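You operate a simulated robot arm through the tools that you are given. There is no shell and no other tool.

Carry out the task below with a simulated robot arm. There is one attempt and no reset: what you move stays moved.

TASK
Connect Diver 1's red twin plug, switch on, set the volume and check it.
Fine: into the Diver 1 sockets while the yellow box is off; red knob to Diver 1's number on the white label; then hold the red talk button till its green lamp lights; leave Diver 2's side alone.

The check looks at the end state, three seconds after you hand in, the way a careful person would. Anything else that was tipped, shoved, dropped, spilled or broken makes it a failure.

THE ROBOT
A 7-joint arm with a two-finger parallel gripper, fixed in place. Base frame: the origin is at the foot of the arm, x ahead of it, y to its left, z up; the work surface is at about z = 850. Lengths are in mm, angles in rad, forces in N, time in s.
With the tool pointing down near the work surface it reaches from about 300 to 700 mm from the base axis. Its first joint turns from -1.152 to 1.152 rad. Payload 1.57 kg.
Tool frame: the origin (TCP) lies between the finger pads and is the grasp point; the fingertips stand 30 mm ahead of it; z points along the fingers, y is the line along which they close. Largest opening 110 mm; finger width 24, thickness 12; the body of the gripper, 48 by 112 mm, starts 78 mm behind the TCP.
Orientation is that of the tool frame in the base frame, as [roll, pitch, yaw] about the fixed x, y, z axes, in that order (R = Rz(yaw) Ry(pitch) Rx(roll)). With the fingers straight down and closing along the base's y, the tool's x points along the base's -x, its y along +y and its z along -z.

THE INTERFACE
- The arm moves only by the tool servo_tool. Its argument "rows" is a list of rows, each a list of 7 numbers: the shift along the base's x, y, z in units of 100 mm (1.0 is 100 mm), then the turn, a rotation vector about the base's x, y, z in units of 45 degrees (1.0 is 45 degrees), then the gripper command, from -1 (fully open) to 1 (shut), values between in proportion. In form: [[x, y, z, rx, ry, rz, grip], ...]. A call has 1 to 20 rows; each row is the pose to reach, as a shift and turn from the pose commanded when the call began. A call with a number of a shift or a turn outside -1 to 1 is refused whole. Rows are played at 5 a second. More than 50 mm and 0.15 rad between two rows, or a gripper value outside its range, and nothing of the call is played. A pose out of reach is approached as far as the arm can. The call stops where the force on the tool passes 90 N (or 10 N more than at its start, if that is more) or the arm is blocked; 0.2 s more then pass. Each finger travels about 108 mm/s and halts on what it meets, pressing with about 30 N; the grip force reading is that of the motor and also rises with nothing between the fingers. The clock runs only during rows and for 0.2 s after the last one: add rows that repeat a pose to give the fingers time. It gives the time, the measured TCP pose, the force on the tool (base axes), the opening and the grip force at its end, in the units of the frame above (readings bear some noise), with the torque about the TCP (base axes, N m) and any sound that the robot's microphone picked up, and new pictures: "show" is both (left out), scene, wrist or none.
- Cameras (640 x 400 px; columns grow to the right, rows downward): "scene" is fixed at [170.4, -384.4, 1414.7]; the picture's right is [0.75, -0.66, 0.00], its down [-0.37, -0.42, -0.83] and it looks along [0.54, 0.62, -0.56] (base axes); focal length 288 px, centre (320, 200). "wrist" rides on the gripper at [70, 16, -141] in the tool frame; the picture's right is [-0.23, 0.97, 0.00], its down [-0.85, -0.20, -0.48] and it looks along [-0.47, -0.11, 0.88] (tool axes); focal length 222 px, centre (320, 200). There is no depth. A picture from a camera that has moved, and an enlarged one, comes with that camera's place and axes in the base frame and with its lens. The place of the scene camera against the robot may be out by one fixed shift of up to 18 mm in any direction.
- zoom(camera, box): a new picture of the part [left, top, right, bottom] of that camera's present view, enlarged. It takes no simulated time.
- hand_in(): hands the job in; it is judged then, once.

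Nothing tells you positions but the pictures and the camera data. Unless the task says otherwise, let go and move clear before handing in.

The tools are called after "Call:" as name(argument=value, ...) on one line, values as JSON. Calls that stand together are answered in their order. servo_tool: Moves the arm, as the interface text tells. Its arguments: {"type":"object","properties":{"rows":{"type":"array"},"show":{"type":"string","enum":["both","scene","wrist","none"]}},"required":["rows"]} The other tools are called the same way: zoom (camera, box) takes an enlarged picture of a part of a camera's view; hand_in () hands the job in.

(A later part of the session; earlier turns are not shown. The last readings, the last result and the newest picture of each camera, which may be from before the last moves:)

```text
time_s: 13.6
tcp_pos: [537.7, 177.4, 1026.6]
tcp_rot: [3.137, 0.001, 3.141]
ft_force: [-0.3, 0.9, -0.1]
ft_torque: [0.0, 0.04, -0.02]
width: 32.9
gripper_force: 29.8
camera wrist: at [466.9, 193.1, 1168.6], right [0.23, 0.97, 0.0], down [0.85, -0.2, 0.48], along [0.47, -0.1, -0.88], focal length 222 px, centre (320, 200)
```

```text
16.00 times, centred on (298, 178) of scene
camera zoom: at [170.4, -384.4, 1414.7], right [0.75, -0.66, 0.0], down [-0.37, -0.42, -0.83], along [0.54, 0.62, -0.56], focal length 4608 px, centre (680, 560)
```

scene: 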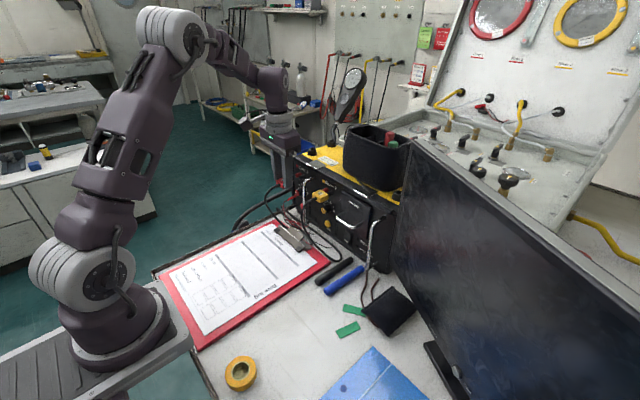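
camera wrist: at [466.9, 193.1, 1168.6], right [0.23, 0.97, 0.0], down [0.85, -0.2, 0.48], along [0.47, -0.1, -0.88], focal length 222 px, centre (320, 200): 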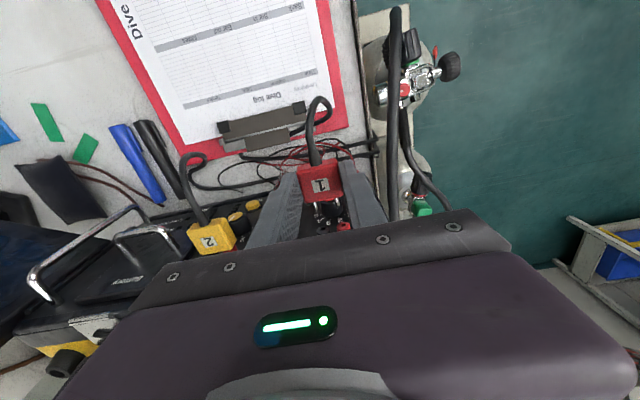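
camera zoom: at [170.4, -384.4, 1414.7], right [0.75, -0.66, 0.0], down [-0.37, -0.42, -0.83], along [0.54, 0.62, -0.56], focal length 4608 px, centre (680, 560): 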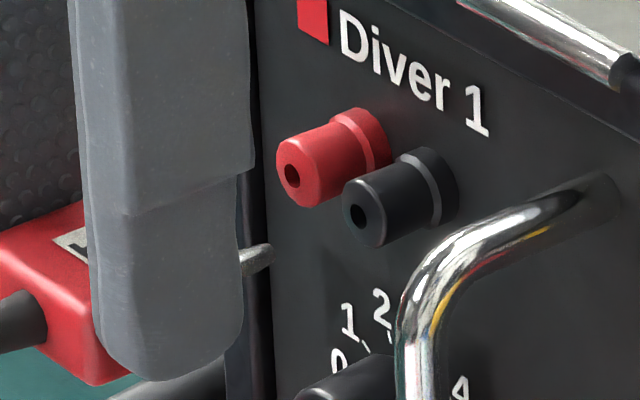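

Alignment is within about 0.6 mm in y and on in z. I'll nudge y by +0.6 and push in gently along +x, watching the force.

Call:
servo_tool(rows=[[0.05, 0.006, 0, 0, 0, 0, 1], [0.1, 0.006, 0, 0, 0, 0, 1], [0.15, 0.006, 0, 0, 0, 0, 1], [0.2, 0.006, 0, 0, 0, 0, 1], [0.24, 0.006, 0, 0, 0, 0, 1], [0.28, 0.006, 0, 0, 0, 0, 1], [0.28, 0.006, 0, 0, 0, 0, 1]], show="both")

Call:
zoom(camera="wrist", box=[290, 150, 370, 235])

Call:
zoom(camera="scene", box=[280, 160, 310, 195])

```text
time_s: 15.2
tcp_pos: [564.6, 178.1, 1027.1]
tcp_rot: [3.136, 0.001, 3.141]
ft_force: [-1.4, 1.0, -1.1]
ft_torque: [0.0, 0.08, 0.03]
width: 32.9
gripper_force: 29.5
camera wrist: at [494.2, 194.8, 1169.0], right [0.23, 0.97, 0.01], down [0.86, -0.2, 0.48], along [0.47, -0.1, -0.88], focal length 222 px, centre (320, 200)
```

scene: 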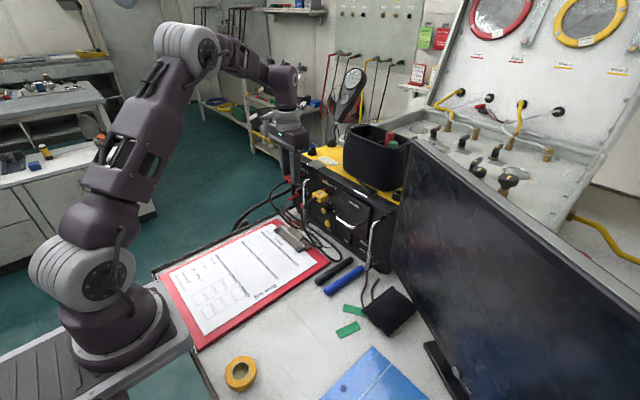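
wrist: 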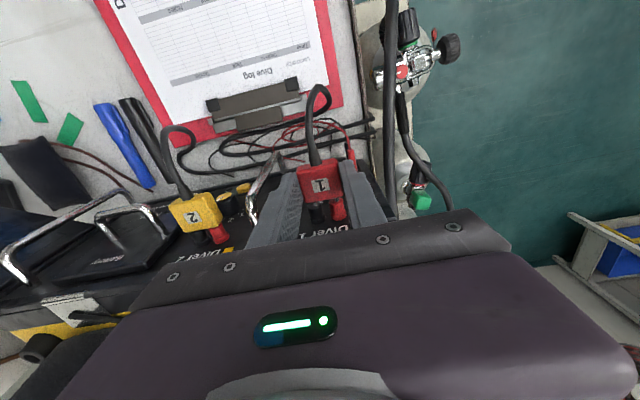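

```text
4.71 times, centred on (330, 192) of wrist
camera zoom: at [494.2, 194.8, 1169.0], right [0.23, 0.97, 0.01], down [0.86, -0.2, 0.48], along [0.47, -0.1, -0.88], focal length 1045 px, centre (273, 235)
```

zoom: 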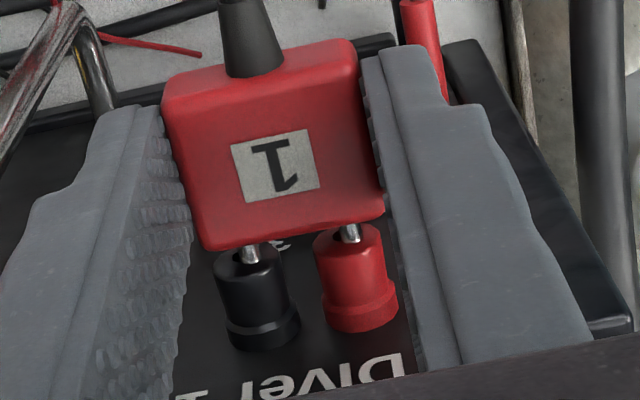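

```text
11.43 times, centred on (295, 178) of scene
camera zoom: at [170.3, -384.4, 1414.7], right [0.75, -0.66, 0.0], down [-0.37, -0.42, -0.83], along [0.54, 0.62, -0.56], focal length 3292 px, centre (606, 457)
```

zoom: 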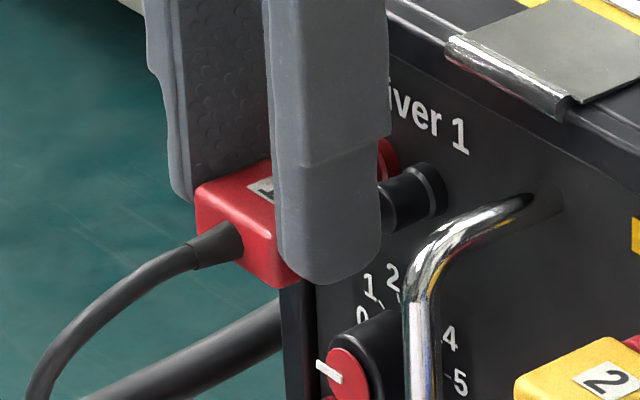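

Both pins have entered their sockets with almost no force, about 5–8 mm left. I'll keep pushing until the plug face seats.

Call:
servo_tool(rows=[[0.03, 0, 0, 0, 0, 0, 1], [0.06, 0, 0, 0, 0, 0, 1], [0.09, 0, 0, 0, 0, 0, 1], [0.11, 0, 0, 0, 0, 0, 1], [0.13, 0, 0, 0, 0, 0, 1], [0.13, 0, 0, 0, 0, 0, 1]], show="both")

Call:
zoom(camera="wrist", box=[290, 150, 370, 235])

Call:
zoom(camera="scene", box=[280, 160, 310, 195])

```text
time_s: 16.6
tcp_pos: [575.0, 177.3, 1025.7]
tcp_rot: [3.138, -0.007, -3.141]
ft_force: [-32.9, -5.7, -5.6]
ft_torque: [0.18, 0.8, -0.38]
width: 32.7
gripper_force: 30.1
camera wrist: at [506.0, 194.7, 1169.0], right [0.23, 0.97, 0.0], down [0.86, -0.2, 0.47], along [0.46, -0.11, -0.88], focal length 222 px, centre (320, 200)
```

scene: 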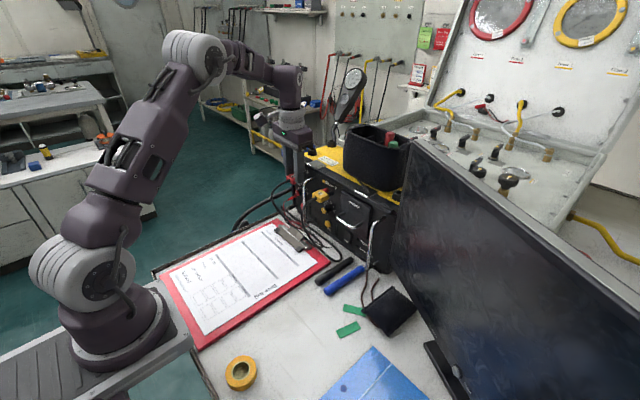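
wrist: 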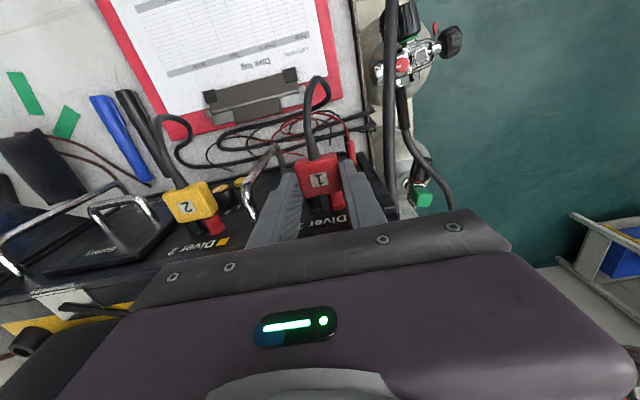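

```text
4.71 times, centred on (330, 192) of wrist
camera zoom: at [506.0, 194.7, 1169.0], right [0.23, 0.97, 0.0], down [0.86, -0.2, 0.47], along [0.46, -0.11, -0.88], focal length 1045 px, centre (273, 235)
```

zoom: 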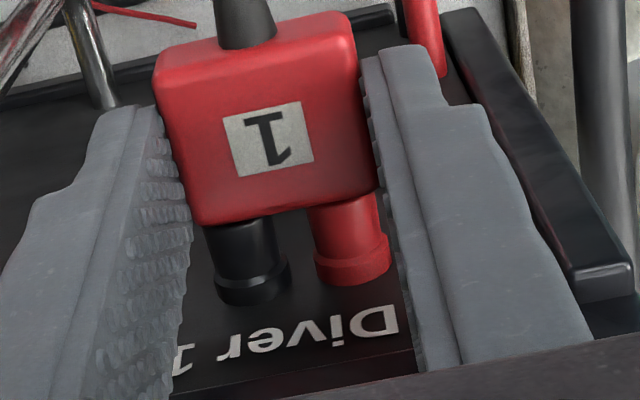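

```text
11.43 times, centred on (295, 178) of scene
camera zoom: at [169.5, -384.6, 1414.7], right [0.75, -0.66, 0.0], down [-0.37, -0.42, -0.83], along [0.55, 0.62, -0.56], focal length 3292 px, centre (606, 457)
```

zoom: 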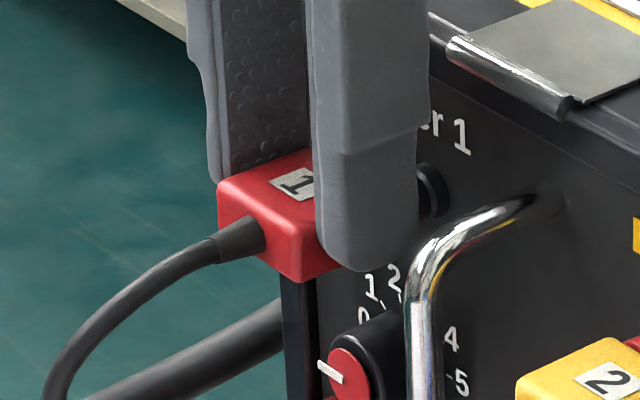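

Plug is fully seated against the posts (33 N contact). I'll relax, open just enough to release, and lift straight up and back.

Call:
servo_tool(rows=[[-0.02, 0, 0, 0, 0, 0, 1], [-0.02, 0, 0, 0, 0, 0, 0.6], [-0.02, 0, 0, 0, 0, 0, 0.2], [-0.02, 0, 0, 0, 0, 0, 0.2], [-0.03, 0, 0.1, 0, 0, 0, 0.2], [-0.06, 0, 0.3, 0, 0, 0, 0.2], [-0.3, 0, 0.6, 0, 0, 0, 0.2], [-0.7, 0, 0.8, 0, 0, 0, 0.2], [-1, 0, 1.0, 0, 0, 0, 0.2]], show="both")

Call:
zoom(camera="wrist", box=[180, 100, 400, 240])

Call:
zoom(camera="scene", box=[275, 160, 375, 250])

```text
time_s: 18.6
tcp_pos: [479.9, 178.1, 1125.3]
tcp_rot: [3.136, -0.001, -3.141]
ft_force: [-1.2, -0.3, 0.3]
ft_torque: [-0.02, 0.02, 0.02]
width: 43.9
gripper_force: 0.1
camera wrist: at [408.9, 195.1, 1267.1], right [0.23, 0.97, 0.01], down [0.85, -0.2, 0.48], along [0.47, -0.1, -0.88], focal length 222 px, centre (320, 200)
```

scene: 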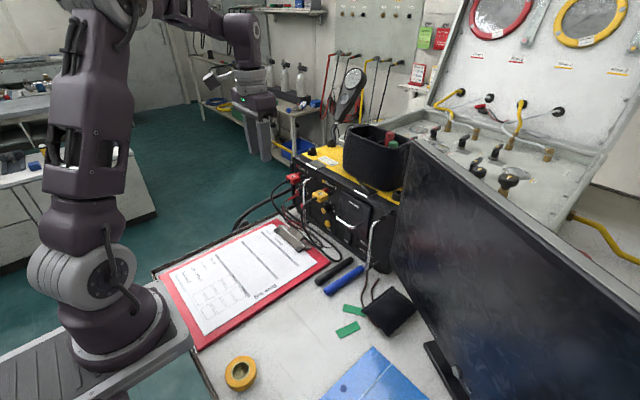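
wrist: 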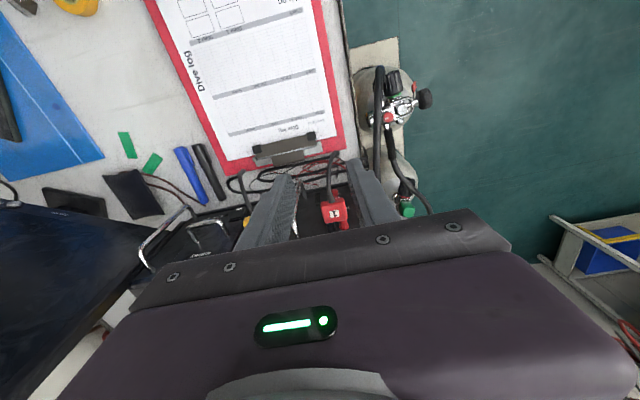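

```text
2.86 times, centred on (290, 170) of wrist
camera zoom: at [408.9, 195.1, 1267.1], right [0.23, 0.97, 0.01], down [0.85, -0.2, 0.48], along [0.47, -0.1, -0.88], focal length 635 px, centre (406, 286)
```

zoom: 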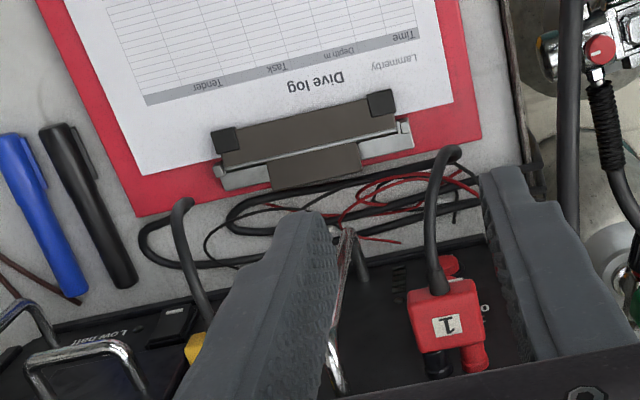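

```text
4.44 times, centred on (325, 205) of scene
camera zoom: at [170.3, -384.4, 1414.7], right [0.75, -0.66, 0.0], down [-0.37, -0.42, -0.83], along [0.55, 0.62, -0.56], focal length 1280 px, centre (298, 178)
```

zoom: 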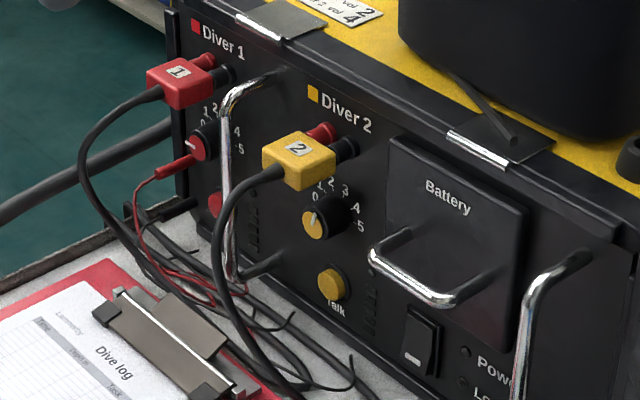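

The red plug is in and holds on its own. Next I'll switch on: I'll move across in front of the power rocker (about (597, -11, 899)), tilt the tool and look at the clearances around Diver 2's cable and the battery handle.

Call:
servo_tool(rows=[[-0.1, -0.25, 0, 0, -0.18, 0, 0.6], [-0.2, -0.5, 0, 0, -0.36, 0, 1], [-0.3, -0.75, 0, 0, -0.54, 0, 1], [-0.4, -1.0, 0, 0, -0.72, 0, 1]], show="none")

Call:
servo_tool(rows=[[0, -0.3, -0.1, 0, -0.1, 0, 1], [0, -0.6, -0.2, 0, -0.2, 0, 1], [0, -0.8, -0.4, 0, -0.2, 0, 1], [0, -0.8, -0.4, 0, -0.2, 0, 1]], show="both")

Call:
zoom(camera="wrist", box=[240, 60, 420, 210])

Call:
zoom(camera="scene", box=[290, 190, 400, 290])

```text
time_s: 19.6
tcp_pos: [439.3, 79.0, 1125.4]
tcp_rot: [3.132, 0.568, 3.14]
ft_force: [0.3, 0.0, -0.1]
ft_torque: [0.05, -0.01, 0.0]
width: 0.2
gripper_force: 21.6
```

```text
time_s: 20.6
tcp_pos: [437.0, -2.1, 1087.0]
tcp_rot: [3.138, 0.722, 3.141]
ft_force: [0.9, 0.2, 0.3]
ft_torque: [-0.04, 0.06, -0.01]
width: 0.1
gripper_force: 20.6
out of reach, approached as far as the arm can: row 1, 2, 3
camera wrist: at [291.3, 13.8, 1146.4], right [0.17, 0.97, 0.15], down [0.32, -0.2, 0.92], along [0.93, -0.1, -0.35], focal length 222 px, centre (320, 200)
```

scene: 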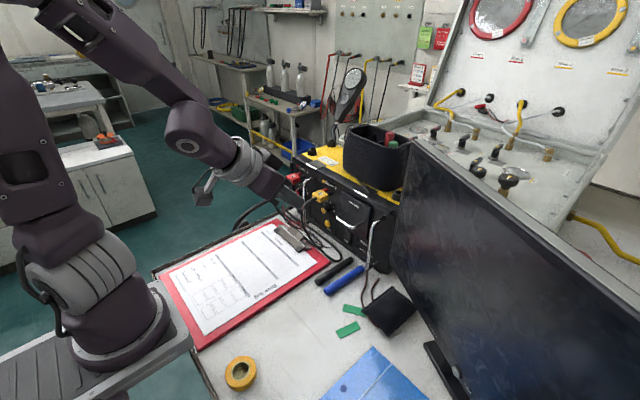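
wrist: 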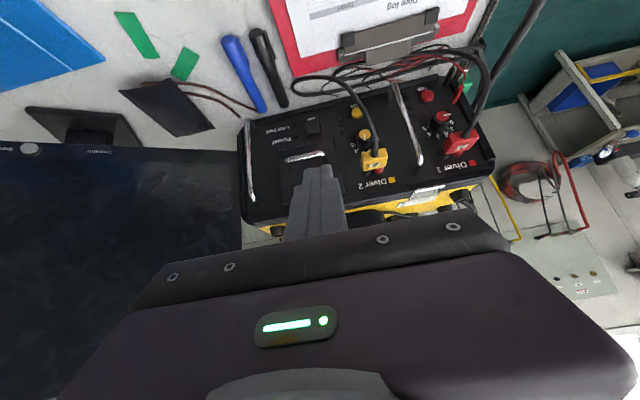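

```text
2.67 times, centred on (330, 135) of wrist
camera zoom: at [291.3, 13.8, 1146.4], right [0.17, 0.97, 0.15], down [0.32, -0.2, 0.92], along [0.93, -0.1, -0.35], focal length 592 px, centre (293, 373)
```

zoom: 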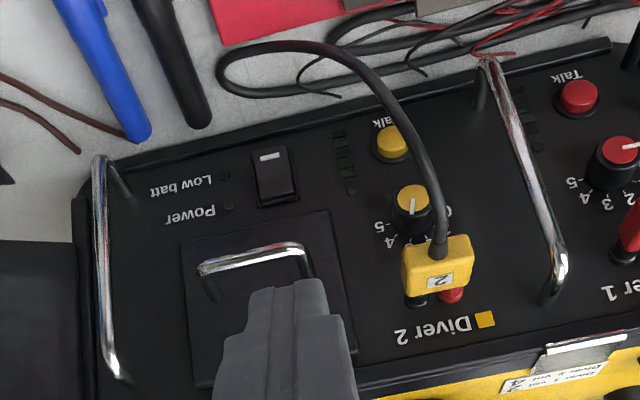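

```text
4.00 times, centred on (345, 240) of scene
camera zoom: at [170.4, -384.4, 1414.7], right [0.75, -0.66, 0.0], down [-0.37, -0.42, -0.83], along [0.54, 0.62, -0.56], focal length 1152 px, centre (220, 40)
```

zoom: 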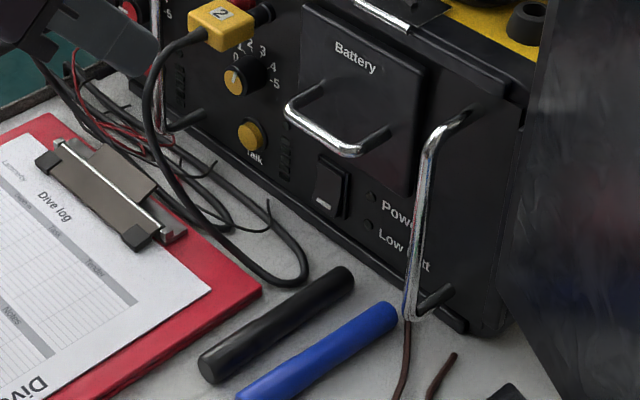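

I have the rocker's raised lower end at about (590, -10, 888), battery handle bar at z≈963, and Diver 2's cable hanging at roughly (521, 50, 918) with a loop on the table. I'll come in low with closed fingers, tilted and yawed so the hand stays to the right of that cable.

Call:
servo_tool(rows=[[0.2, -0.1, -0.1, 0, -0.1, 0, 1], [0.4, -0.2, -0.2, 0, -0.2, 0, 1], [0.5, -0.2, -0.4, 0, -0.303, 0, 1], [0.5, -0.2, -0.6, 0, -0.303, 0, 1]], show="none")

Call:
servo_tool(rows=[[0, -0.1, 0, 0, 0, 0.18, 1], [0, -0.15, -0.1, 0, 0, 0.36, 1], [0, -0.15, -0.2, 0, 0, 0.382, 1]], show="both")

```text
time_s: 21.6
tcp_pos: [492.8, -0.5, 1058.3]
tcp_rot: [3.14, 0.979, -3.084]
ft_force: [-0.1, -0.2, 0.4]
ft_torque: [0.0, 0.01, -0.02]
width: 0.0
gripper_force: 21.2
out of reach, approached as far as the arm can: row 3, 4
```

```text
time_s: 22.4
tcp_pos: [503.1, -14.5, 1037.7]
tcp_rot: [3.139, 0.976, -2.786]
ft_force: [-0.5, 0.0, 1.4]
ft_torque: [-0.01, 0.0, 0.02]
width: 0.0
gripper_force: 21.1
out of reach, approached as far as the arm can: row 1, 2, 3
camera wrist: at [350.6, -53.8, 1059.8], right [-0.22, 0.96, 0.19], down [0.15, -0.16, 0.98], along [0.96, 0.25, -0.11], focal length 222 px, centre (320, 200)
```

scene: 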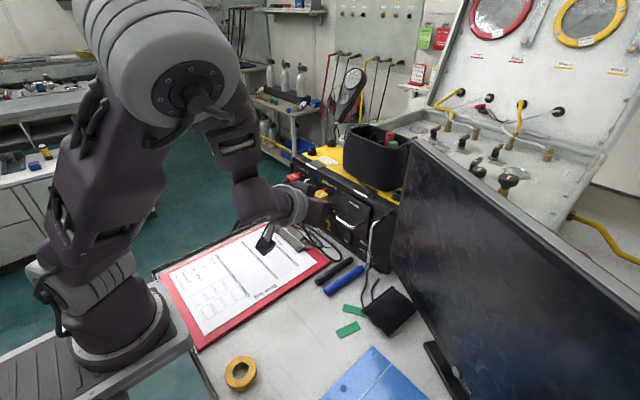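
wrist: 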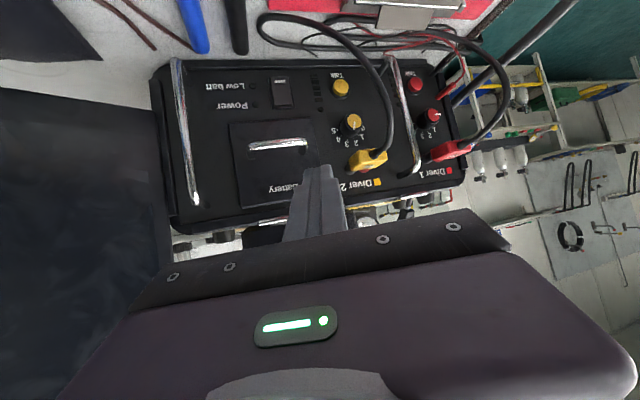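

The hand is now angled 34° down and yawed 0.36 rad. I'll descend at this orientation, keeping x back, then advance to a standoff from the rocker.

Call:
servo_tool(rows=[[0, 0, -0.25, 0, 0, 0, 1], [0, 0.02, -0.5, 0, 0, 0, 1], [0, 0.05, -0.75, 0, 0, 0, 1], [0, 0.05, -1.0, 0, 0, 0, 1]], show="both")

Call:
zoom(camera="scene", box=[290, 190, 400, 290])

```text
time_s: 23.4
tcp_pos: [503.3, -13.2, 937.8]
tcp_rot: [3.141, 0.978, -2.783]
ft_force: [-0.2, 0.0, 0.0]
ft_torque: [-0.01, -0.02, -0.01]
width: 0.1
gripper_force: 20.5
camera wrist: at [350.8, -50.8, 959.3], right [-0.22, 0.96, 0.19], down [0.14, -0.16, 0.98], along [0.96, 0.25, -0.1], focal length 222 px, centre (320, 200)
```

scene: 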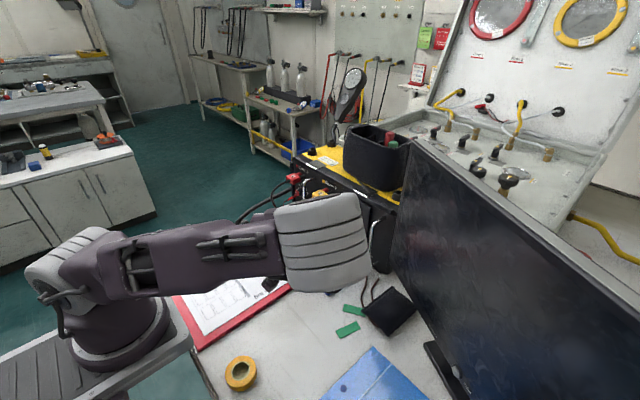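
wrist: 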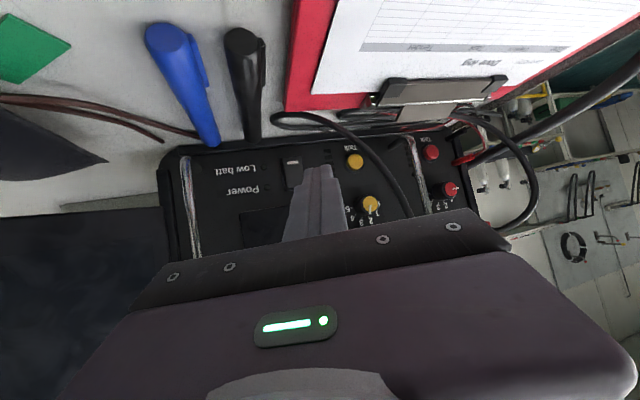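

```text
4.00 times, centred on (345, 240) of scene
camera zoom: at [170.4, -384.4, 1414.7], right [0.75, -0.66, 0.0], down [-0.37, -0.42, -0.83], along [0.54, 0.62, -0.56], focal length 1152 px, centre (220, 40)
```

zoom: 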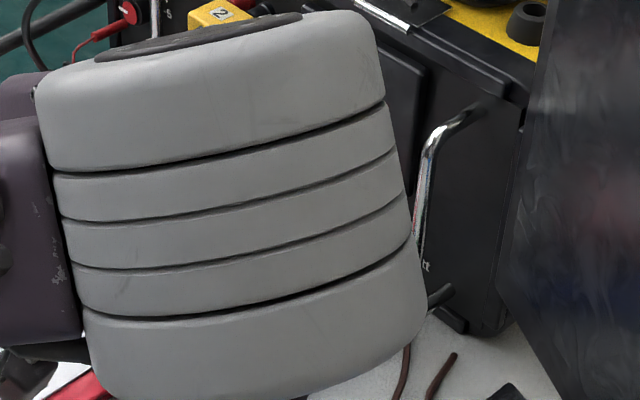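

The elbow has swung out to the right and lower (roughly (390, -135, 1110)), still clear of the monitor. I'll check the wrist view around the rocker before going closer.

Call:
zoom(camera="wrist", box=[240, 110, 400, 220])

Call:
servo_tool(rows=[[0.05, 0.02, -0.15, 0, 0, 0, 1], [0.15, 0.03, -0.3, 0, 0, 0, 1], [0.25, 0.035, -0.4, 0, 0, 0, 1], [0.32, 0.035, -0.44, 0, 0, 0, 1]], show="both")

Call:
zoom(camera="wrist", box=[240, 110, 400, 220])

```text
3.64 times, centred on (320, 165) of wrist
camera zoom: at [350.8, -50.8, 959.3], right [-0.22, 0.96, 0.19], down [0.14, -0.16, 0.98], along [0.96, 0.25, -0.1], focal length 808 px, centre (320, 327)
```

zoom: 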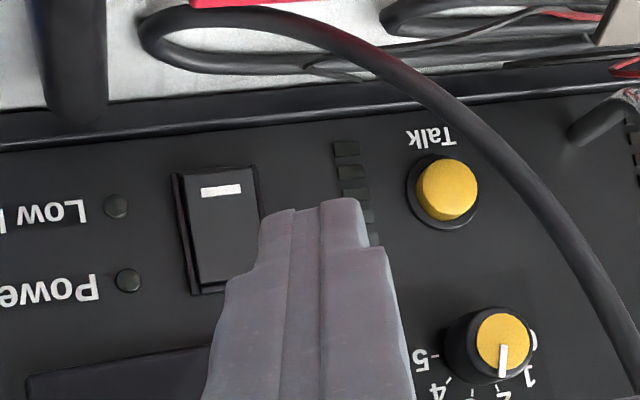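

```text
time_s: 24.4
tcp_pos: [535.2, -7.7, 893.6]
tcp_rot: [3.139, 0.98, -2.787]
ft_force: [1.5, -0.3, -0.5]
ft_torque: [0.0, 0.01, 0.02]
width: 0.1
gripper_force: 20.7
camera wrist: at [382.8, -46.0, 915.0], right [-0.22, 0.96, 0.19], down [0.15, -0.16, 0.98], along [0.96, 0.25, -0.1], focal length 222 px, centre (320, 200)
```

scene: 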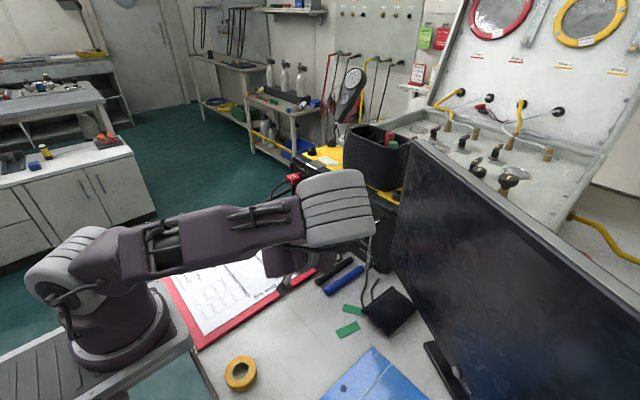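
wrist: 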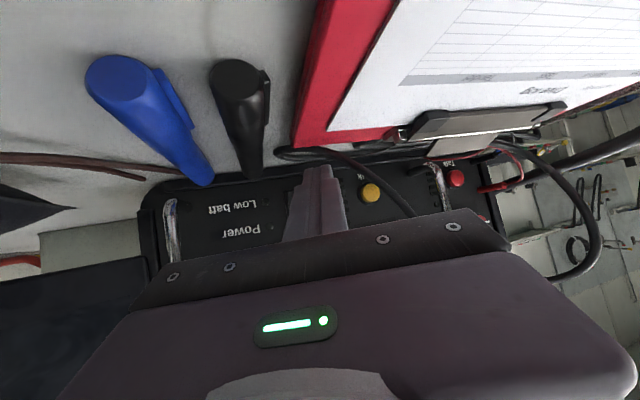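

```text
3.64 times, centred on (320, 165) of wrist
camera zoom: at [382.8, -46.0, 915.0], right [-0.22, 0.96, 0.19], down [0.15, -0.16, 0.98], along [0.96, 0.25, -0.1], focal length 808 px, centre (320, 327)
```

zoom: 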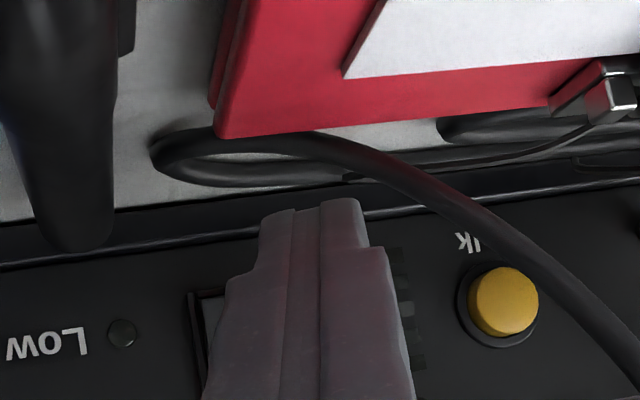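

The fingertip is about 20 mm in front of the rocker's lower half at y≈-8, z≈887. I'll advance in small steps and watch the force and sound.

Call:
servo_tool(rows=[[0.06, -0.01, 0, 0, 0, 0, 1], [0.12, -0.01, 0, 0, 0, 0, 1], [0.16, -0.01, 0, 0, 0, 0, 1], [0.19, -0.01, 0, 0, 0, 0, 1], [0.21, -0.01, 0, 0, 0, 0, 1], [0.23, -0.01, 0, 0, 0, 0, 1]], show="wrist")

Call:
zoom(camera="wrist", box=[240, 110, 400, 220])

```text
time_s: 25.8
tcp_pos: [558.8, -7.8, 892.8]
tcp_rot: [3.141, 0.979, -2.784]
ft_force: [0.1, 0.2, 0.8]
ft_torque: [0.0, 0.0, 0.0]
width: 0.0
gripper_force: 21.2
camera wrist: at [406.1, -47.0, 914.8], right [-0.22, 0.96, 0.19], down [0.15, -0.16, 0.98], along [0.96, 0.25, -0.1], focal length 222 px, centre (320, 200)
```

wrist: 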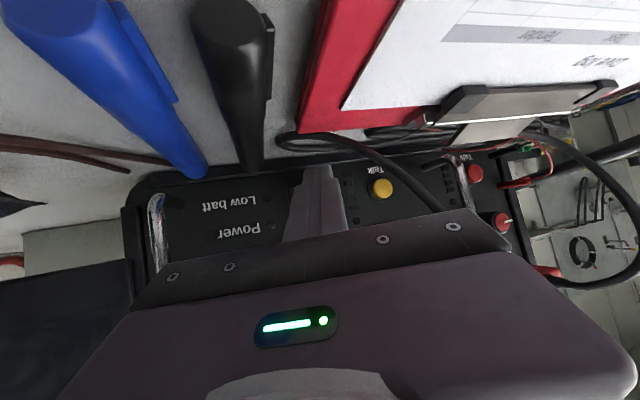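

```text
3.64 times, centred on (320, 165) of wrist
camera zoom: at [406.1, -47.0, 914.8], right [-0.22, 0.96, 0.19], down [0.15, -0.16, 0.98], along [0.96, 0.25, -0.1], focal length 808 px, centre (320, 327)
```

zoom: 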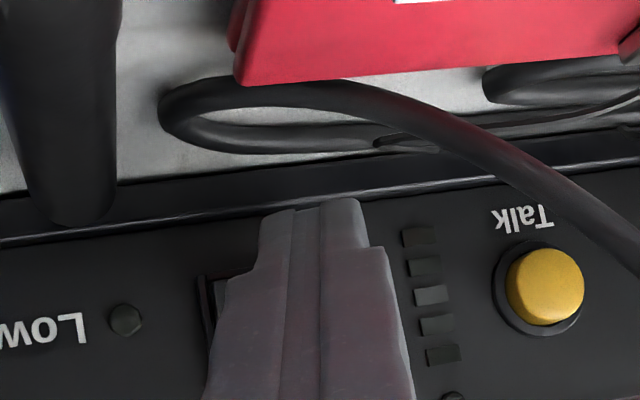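

No contact yet; I'll continue forward in 2 mm steps.

Call:
servo_tool(rows=[[0.02, 0, 0, 0, 0, 0, 1], [0.04, 0, 0, 0, 0, 0, 1], [0.06, 0, 0, 0, 0, 0, 1], [0.08, 0, 0, 0, 0, 0, 1]], show="both")

Call:
zoom(camera="wrist", box=[220, 110, 380, 240])

```text
time_s: 26.8
tcp_pos: [564.8, -7.4, 894.1]
tcp_rot: [3.137, 0.975, -2.788]
ft_force: [-24.9, -5.4, 11.3]
ft_torque: [-0.02, -0.15, -0.17]
width: 0.3
gripper_force: 21.6
camera wrist: at [411.9, -46.5, 915.7], right [-0.22, 0.96, 0.19], down [0.15, -0.16, 0.98], along [0.96, 0.25, -0.11], focal length 222 px, centre (320, 200)
```

scene: 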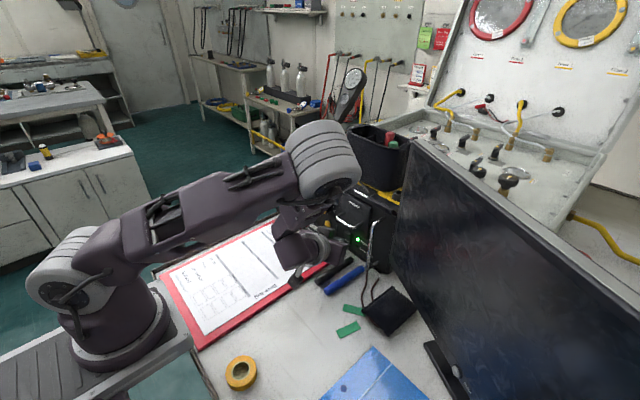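
wrist: 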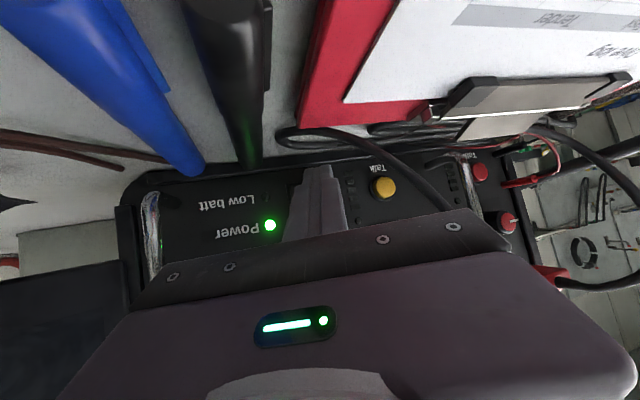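

```text
3.08 times, centred on (300, 175) of wrist
camera zoom: at [411.9, -46.5, 915.7], right [-0.22, 0.96, 0.19], down [0.15, -0.16, 0.98], along [0.96, 0.25, -0.11], focal length 684 px, centre (382, 277)
```

zoom: 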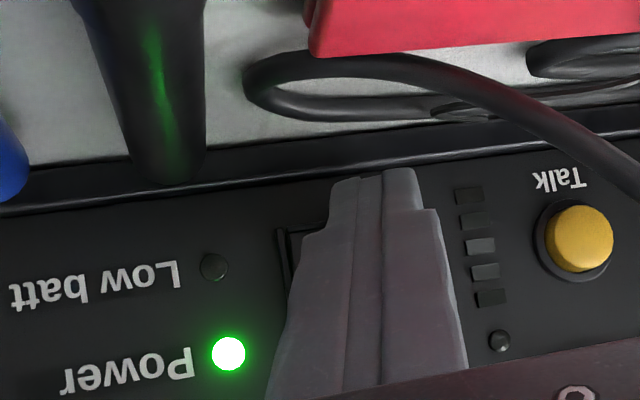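

The green Power lamp lit. I'll back straight off and check that it stays on.

Call:
servo_tool(rows=[[-0.1, 0, 0, 0, 0, 0, 1], [-0.3, 0, 0, 0, 0, 0, 1], [-0.6, 0, 0.2, 0, 0, 0, 1], [-0.7, 0, 0.5, 0, 0, 0, 1], [-0.7, 0, 0.9, 0, 0, 0, 1]], show="both")

Call:
zoom(camera="wrist", box=[150, 60, 330, 210])

Call:
zoom(camera="wrist", box=[320, 60, 520, 210])

```text
time_s: 28.0
tcp_pos: [498.5, -5.1, 981.1]
tcp_rot: [3.139, 0.976, -2.786]
ft_force: [0.4, 0.4, 0.0]
ft_torque: [-0.01, -0.01, -0.02]
width: 0.0
gripper_force: 21.2
out of reach, approached as far as the arm can: row 5
camera wrist: at [347.3, -44.4, 1003.6], right [-0.22, 0.96, 0.19], down [0.15, -0.16, 0.98], along [0.96, 0.25, -0.11], focal length 222 px, centre (320, 200)
```

scene: 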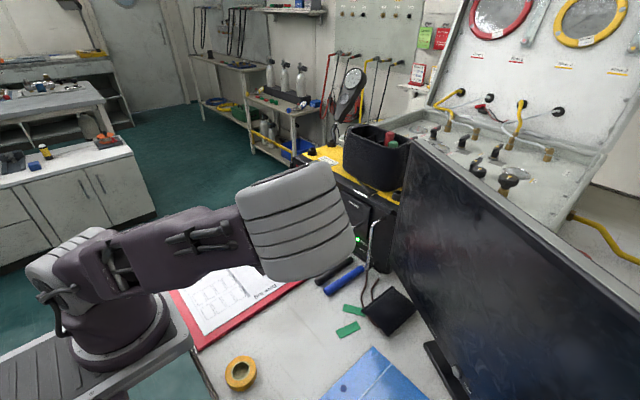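
wrist: 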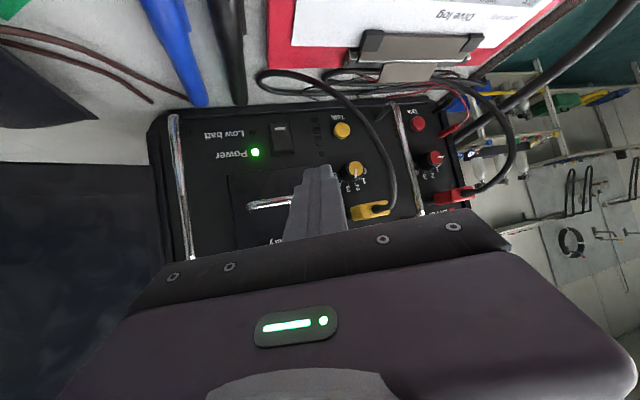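

```text
2.67 times, centred on (240, 135) of wrist
camera zoom: at [347.3, -44.4, 1003.6], right [-0.22, 0.96, 0.19], down [0.15, -0.16, 0.98], along [0.96, 0.25, -0.11], focal length 592 px, centre (533, 373)
```

zoom: 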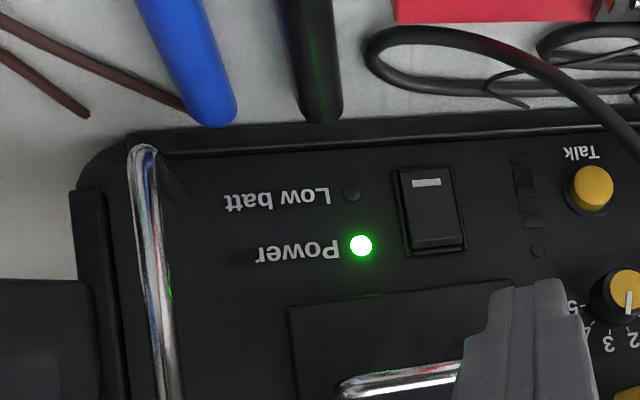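

```text
2.67 times, centred on (420, 135) of wrist
camera zoom: at [347.3, -44.4, 1003.6], right [-0.22, 0.96, 0.19], down [0.15, -0.16, 0.98], along [0.96, 0.25, -0.11], focal length 592 px, centre (53, 373)
```

zoom: 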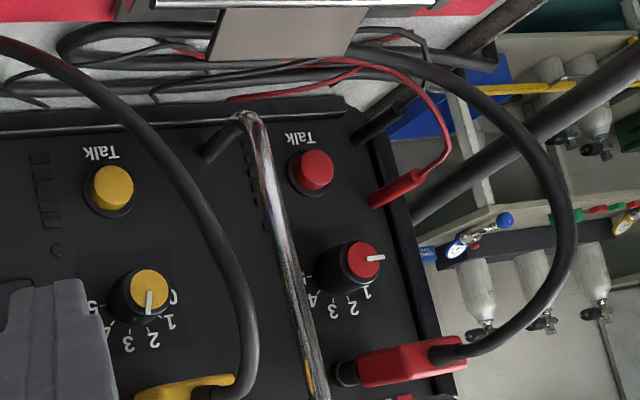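

Power stays on and the rocker's lower end is pressed in. Next is the volume knob at (581, 178, 949): the pointer sits at 0 and the scale is 36° per number, so I need 72° clockwise. I'll rise, undo the yaw and move over in front of the Diver 1 column with the fingers set to straddle the knob and its cable.

Call:
servo_tool(rows=[[-0.1, 0.1, 0.25, 0, 0, -0.1, 1], [-0.2, 0.3, 0.5, 0, 0, -0.2, 1], [-0.3, 0.6, 0.75, 0, 0, -0.3, 1], [-0.35, 0.9, 0.9, 0, 0, -0.4, 1], [-0.35, 1.0, 0.9, 0, 0, -0.45, 1]], show="scene")

```text
time_s: 29.2
tcp_pos: [463.3, 93.7, 1071.2]
tcp_rot: [3.14, 0.979, -3.139]
ft_force: [-0.4, 0.0, -0.2]
ft_torque: [0.02, 0.04, 0.02]
width: 0.1
gripper_force: 21.1
out of reach, approached as far as the arm can: row 1, 2, 3
```

scene: 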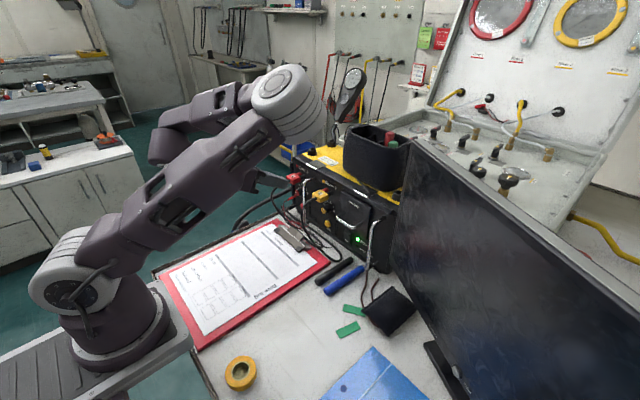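

The arm posture is comfortable again. I'll slide over to y≈178, flatten the tilt to about 21° below horizontal, open the fingers to ~36 mm and look at the knob.

Call:
servo_tool(rows=[[-0.05, 0.25, -0.05, 0, -0.07, 0, 0.8], [-0.1, 0.5, -0.1, 0, -0.14, 0, 0.5], [-0.15, 0.75, -0.15, 0, -0.21, 0, 0.345], [-0.15, 0.845, -0.2, 0, -0.28, 0, 0.345]], show="both")

Call:
zoom(camera="wrist", box=[240, 40, 400, 200])

Call:
zoom(camera="scene", box=[240, 140, 350, 240])

```text
time_s: 30.2
tcp_pos: [449.8, 175.4, 1053.3]
tcp_rot: [3.137, 1.201, -3.141]
ft_force: [0.2, 0.4, 0.2]
ft_torque: [-0.01, 0.0, 0.02]
width: 36.0
gripper_force: 0.1
camera wrist: at [292.4, 192.9, 1040.3], right [0.08, 0.97, 0.21], down [-0.14, -0.2, 0.97], along [0.99, -0.1, 0.12], focal length 222 px, centre (320, 200)
```

scene: 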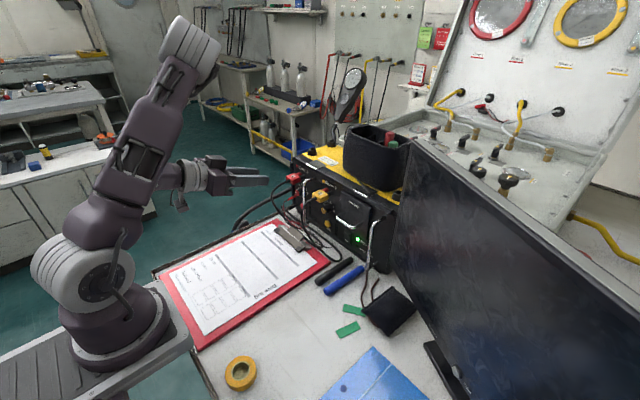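
wrist: 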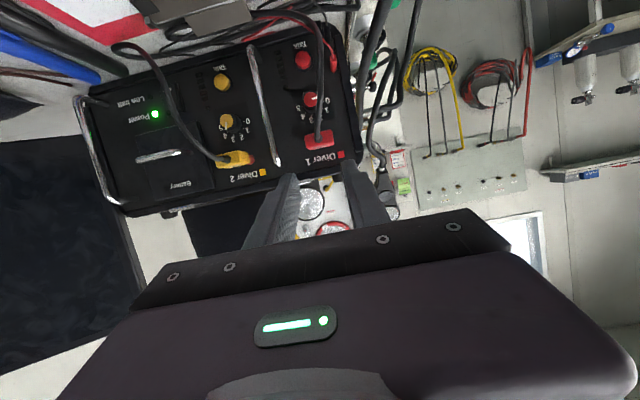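

```text
2.50 times, centred on (320, 120) of wrist
camera zoom: at [292.4, 192.9, 1040.3], right [0.08, 0.97, 0.21], down [-0.14, -0.2, 0.97], along [0.99, -0.1, 0.12], focal length 555 px, centre (320, 400)
```

zoom: 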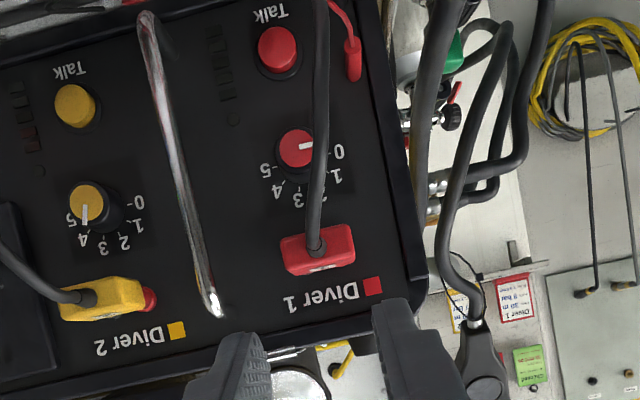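

```text
4.00 times, centred on (295, 190) of scene
camera zoom: at [170.4, -384.4, 1414.7], right [0.75, -0.66, 0.0], down [-0.37, -0.42, -0.83], along [0.54, 0.62, -0.56], focal length 1152 px, centre (420, 240)
```

zoom: 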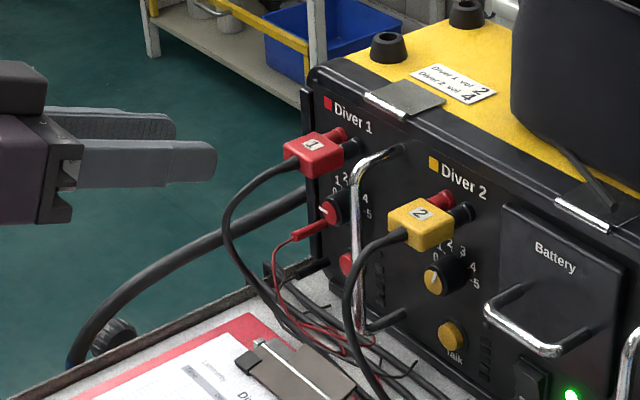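

I see the red plug's cable hanging at about y 190–198 in front of the knob, so I'll straddle it with the fingers wide, then narrow once past it. First I'll lower to the knob's height, still well back from the cable.

Call:
servo_tool(rows=[[0, 0.02, -0.25, 0, 0, 0, 0.1], [0, 0.034, -0.5, 0, 0, 0, -0.2], [0, 0.034, -0.75, 0, 0, 0, -0.2], [0, 0.034, -0.93, 0, 0, 0, -0.2], [0, 0.034, -0.93, 0, 0, 0, -0.2]], show="both")

Call:
zoom(camera="wrist", box=[240, 60, 400, 220])

Call:
zoom(camera="scene", box=[240, 150, 340, 240])

```text
time_s: 31.4
tcp_pos: [449.8, 182.0, 961.0]
tcp_rot: [3.14, 1.198, -3.138]
ft_force: [0.0, -0.5, -0.8]
ft_torque: [0.03, 0.0, 0.0]
width: 65.8
gripper_force: 0.0
camera wrist: at [292.0, 197.6, 948.3], right [0.08, 0.97, 0.21], down [-0.13, -0.2, 0.97], along [0.99, -0.1, 0.12], focal length 222 px, centre (320, 200)
```

scene: 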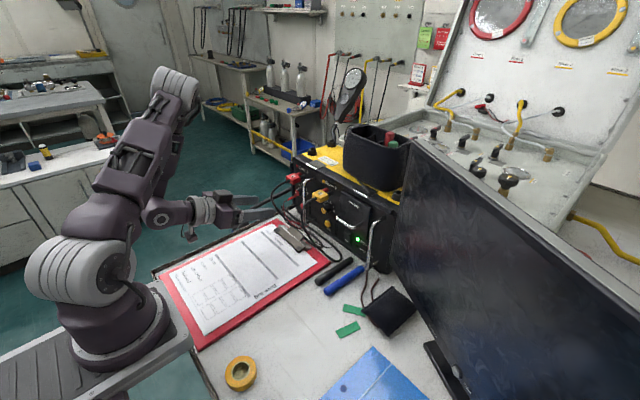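
wrist: 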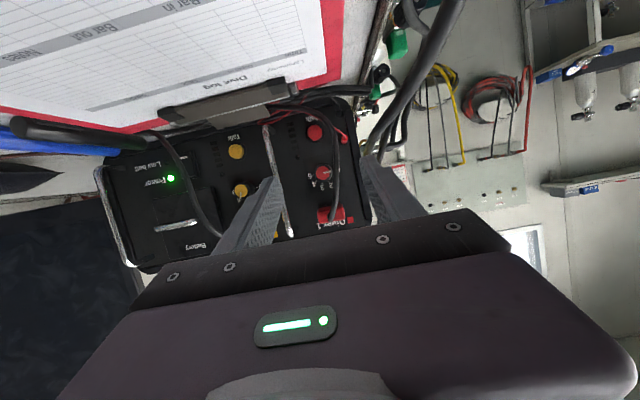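

```text
2.50 times, centred on (320, 140) of wrist
camera zoom: at [292.0, 197.6, 948.3], right [0.08, 0.97, 0.21], down [-0.13, -0.2, 0.97], along [0.99, -0.1, 0.12], focal length 555 px, centre (320, 350)
```

zoom: 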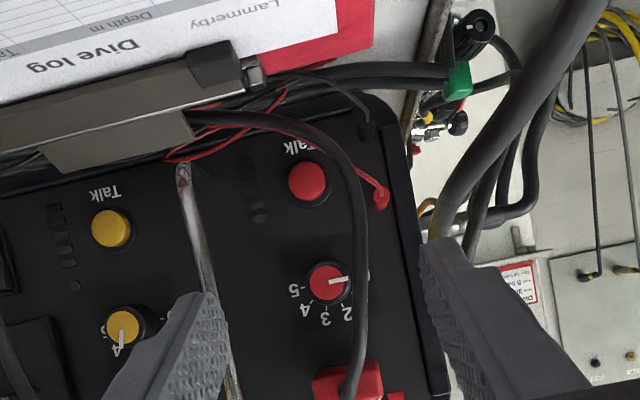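

```text
4.44 times, centred on (290, 195) of scene
camera zoom: at [170.4, -384.4, 1414.7], right [0.75, -0.66, 0.0], down [-0.37, -0.42, -0.83], along [0.54, 0.62, -0.56], focal length 1280 px, centre (453, 222)
```

zoom: 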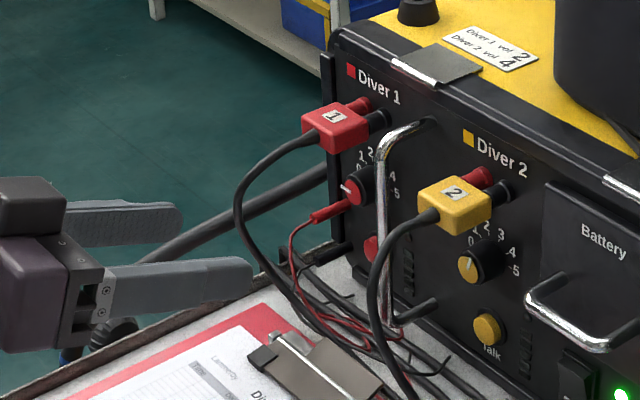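

The cable runs inside the finger gap with margin on both sides. I'll advance past it to tips at about x 558 and look again.

Call:
servo_tool(rows=[[0.2, -0.02, 0, 0, 0, 0, -0.2], [0.4, -0.03, 0, 0, 0, 0, -0.2], [0.6, -0.03, 0, 0, 0, 0, -0.2], [0.75, -0.03, 0, 0, 0, 0, -0.2], [0.75, -0.03, 0, 0, 0, 0, -0.2]], show="both")

Call:
zoom(camera="wrist", box=[240, 80, 400, 220])

Call:
zoom(camera="scene", box=[260, 150, 340, 230])

```text
time_s: 32.6
tcp_pos: [525.4, 177.1, 961.8]
tcp_rot: [-3.141, 1.198, -3.136]
ft_force: [0.8, -0.6, -0.3]
ft_torque: [0.02, 0.0, 0.01]
width: 66.0
gripper_force: 0.0
camera wrist: at [367.7, 193.7, 948.1], right [0.08, 0.97, 0.21], down [-0.13, -0.2, 0.97], along [0.99, -0.1, 0.12], focal length 222 px, centre (320, 200)
```

scene: 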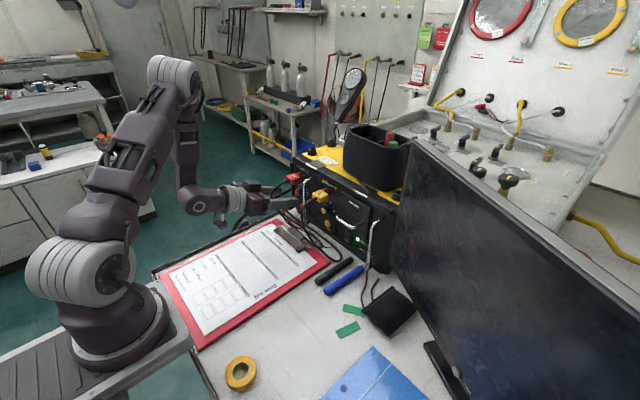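
wrist: 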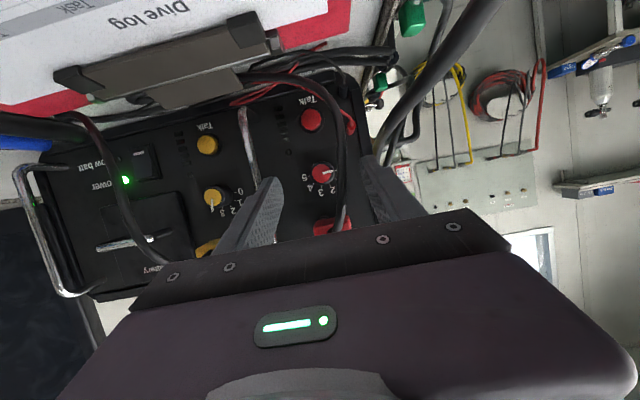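

```text
2.86 times, centred on (320, 150) of wrist
camera zoom: at [367.7, 193.7, 948.1], right [0.08, 0.97, 0.21], down [-0.13, -0.2, 0.97], along [0.99, -0.1, 0.12], focal length 635 px, centre (320, 343)
```

zoom: 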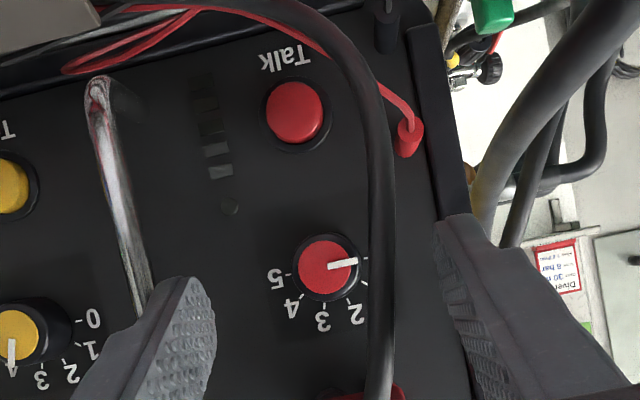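

```text
5.00 times, centred on (300, 190) of scene
camera zoom: at [170.4, -384.4, 1414.7], right [0.75, -0.66, 0.0], down [-0.37, -0.42, -0.83], along [0.54, 0.62, -0.56], focal length 1440 px, centre (420, 250)
```

zoom: 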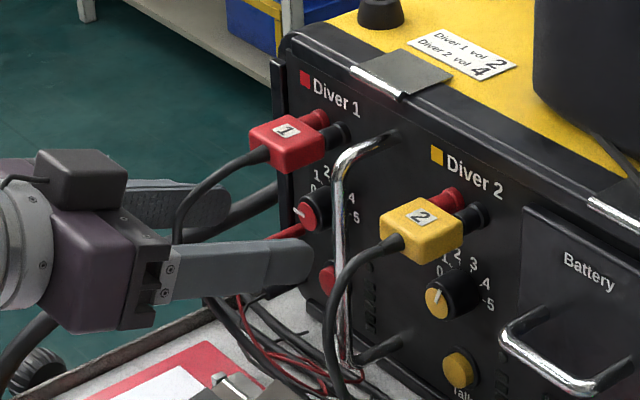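

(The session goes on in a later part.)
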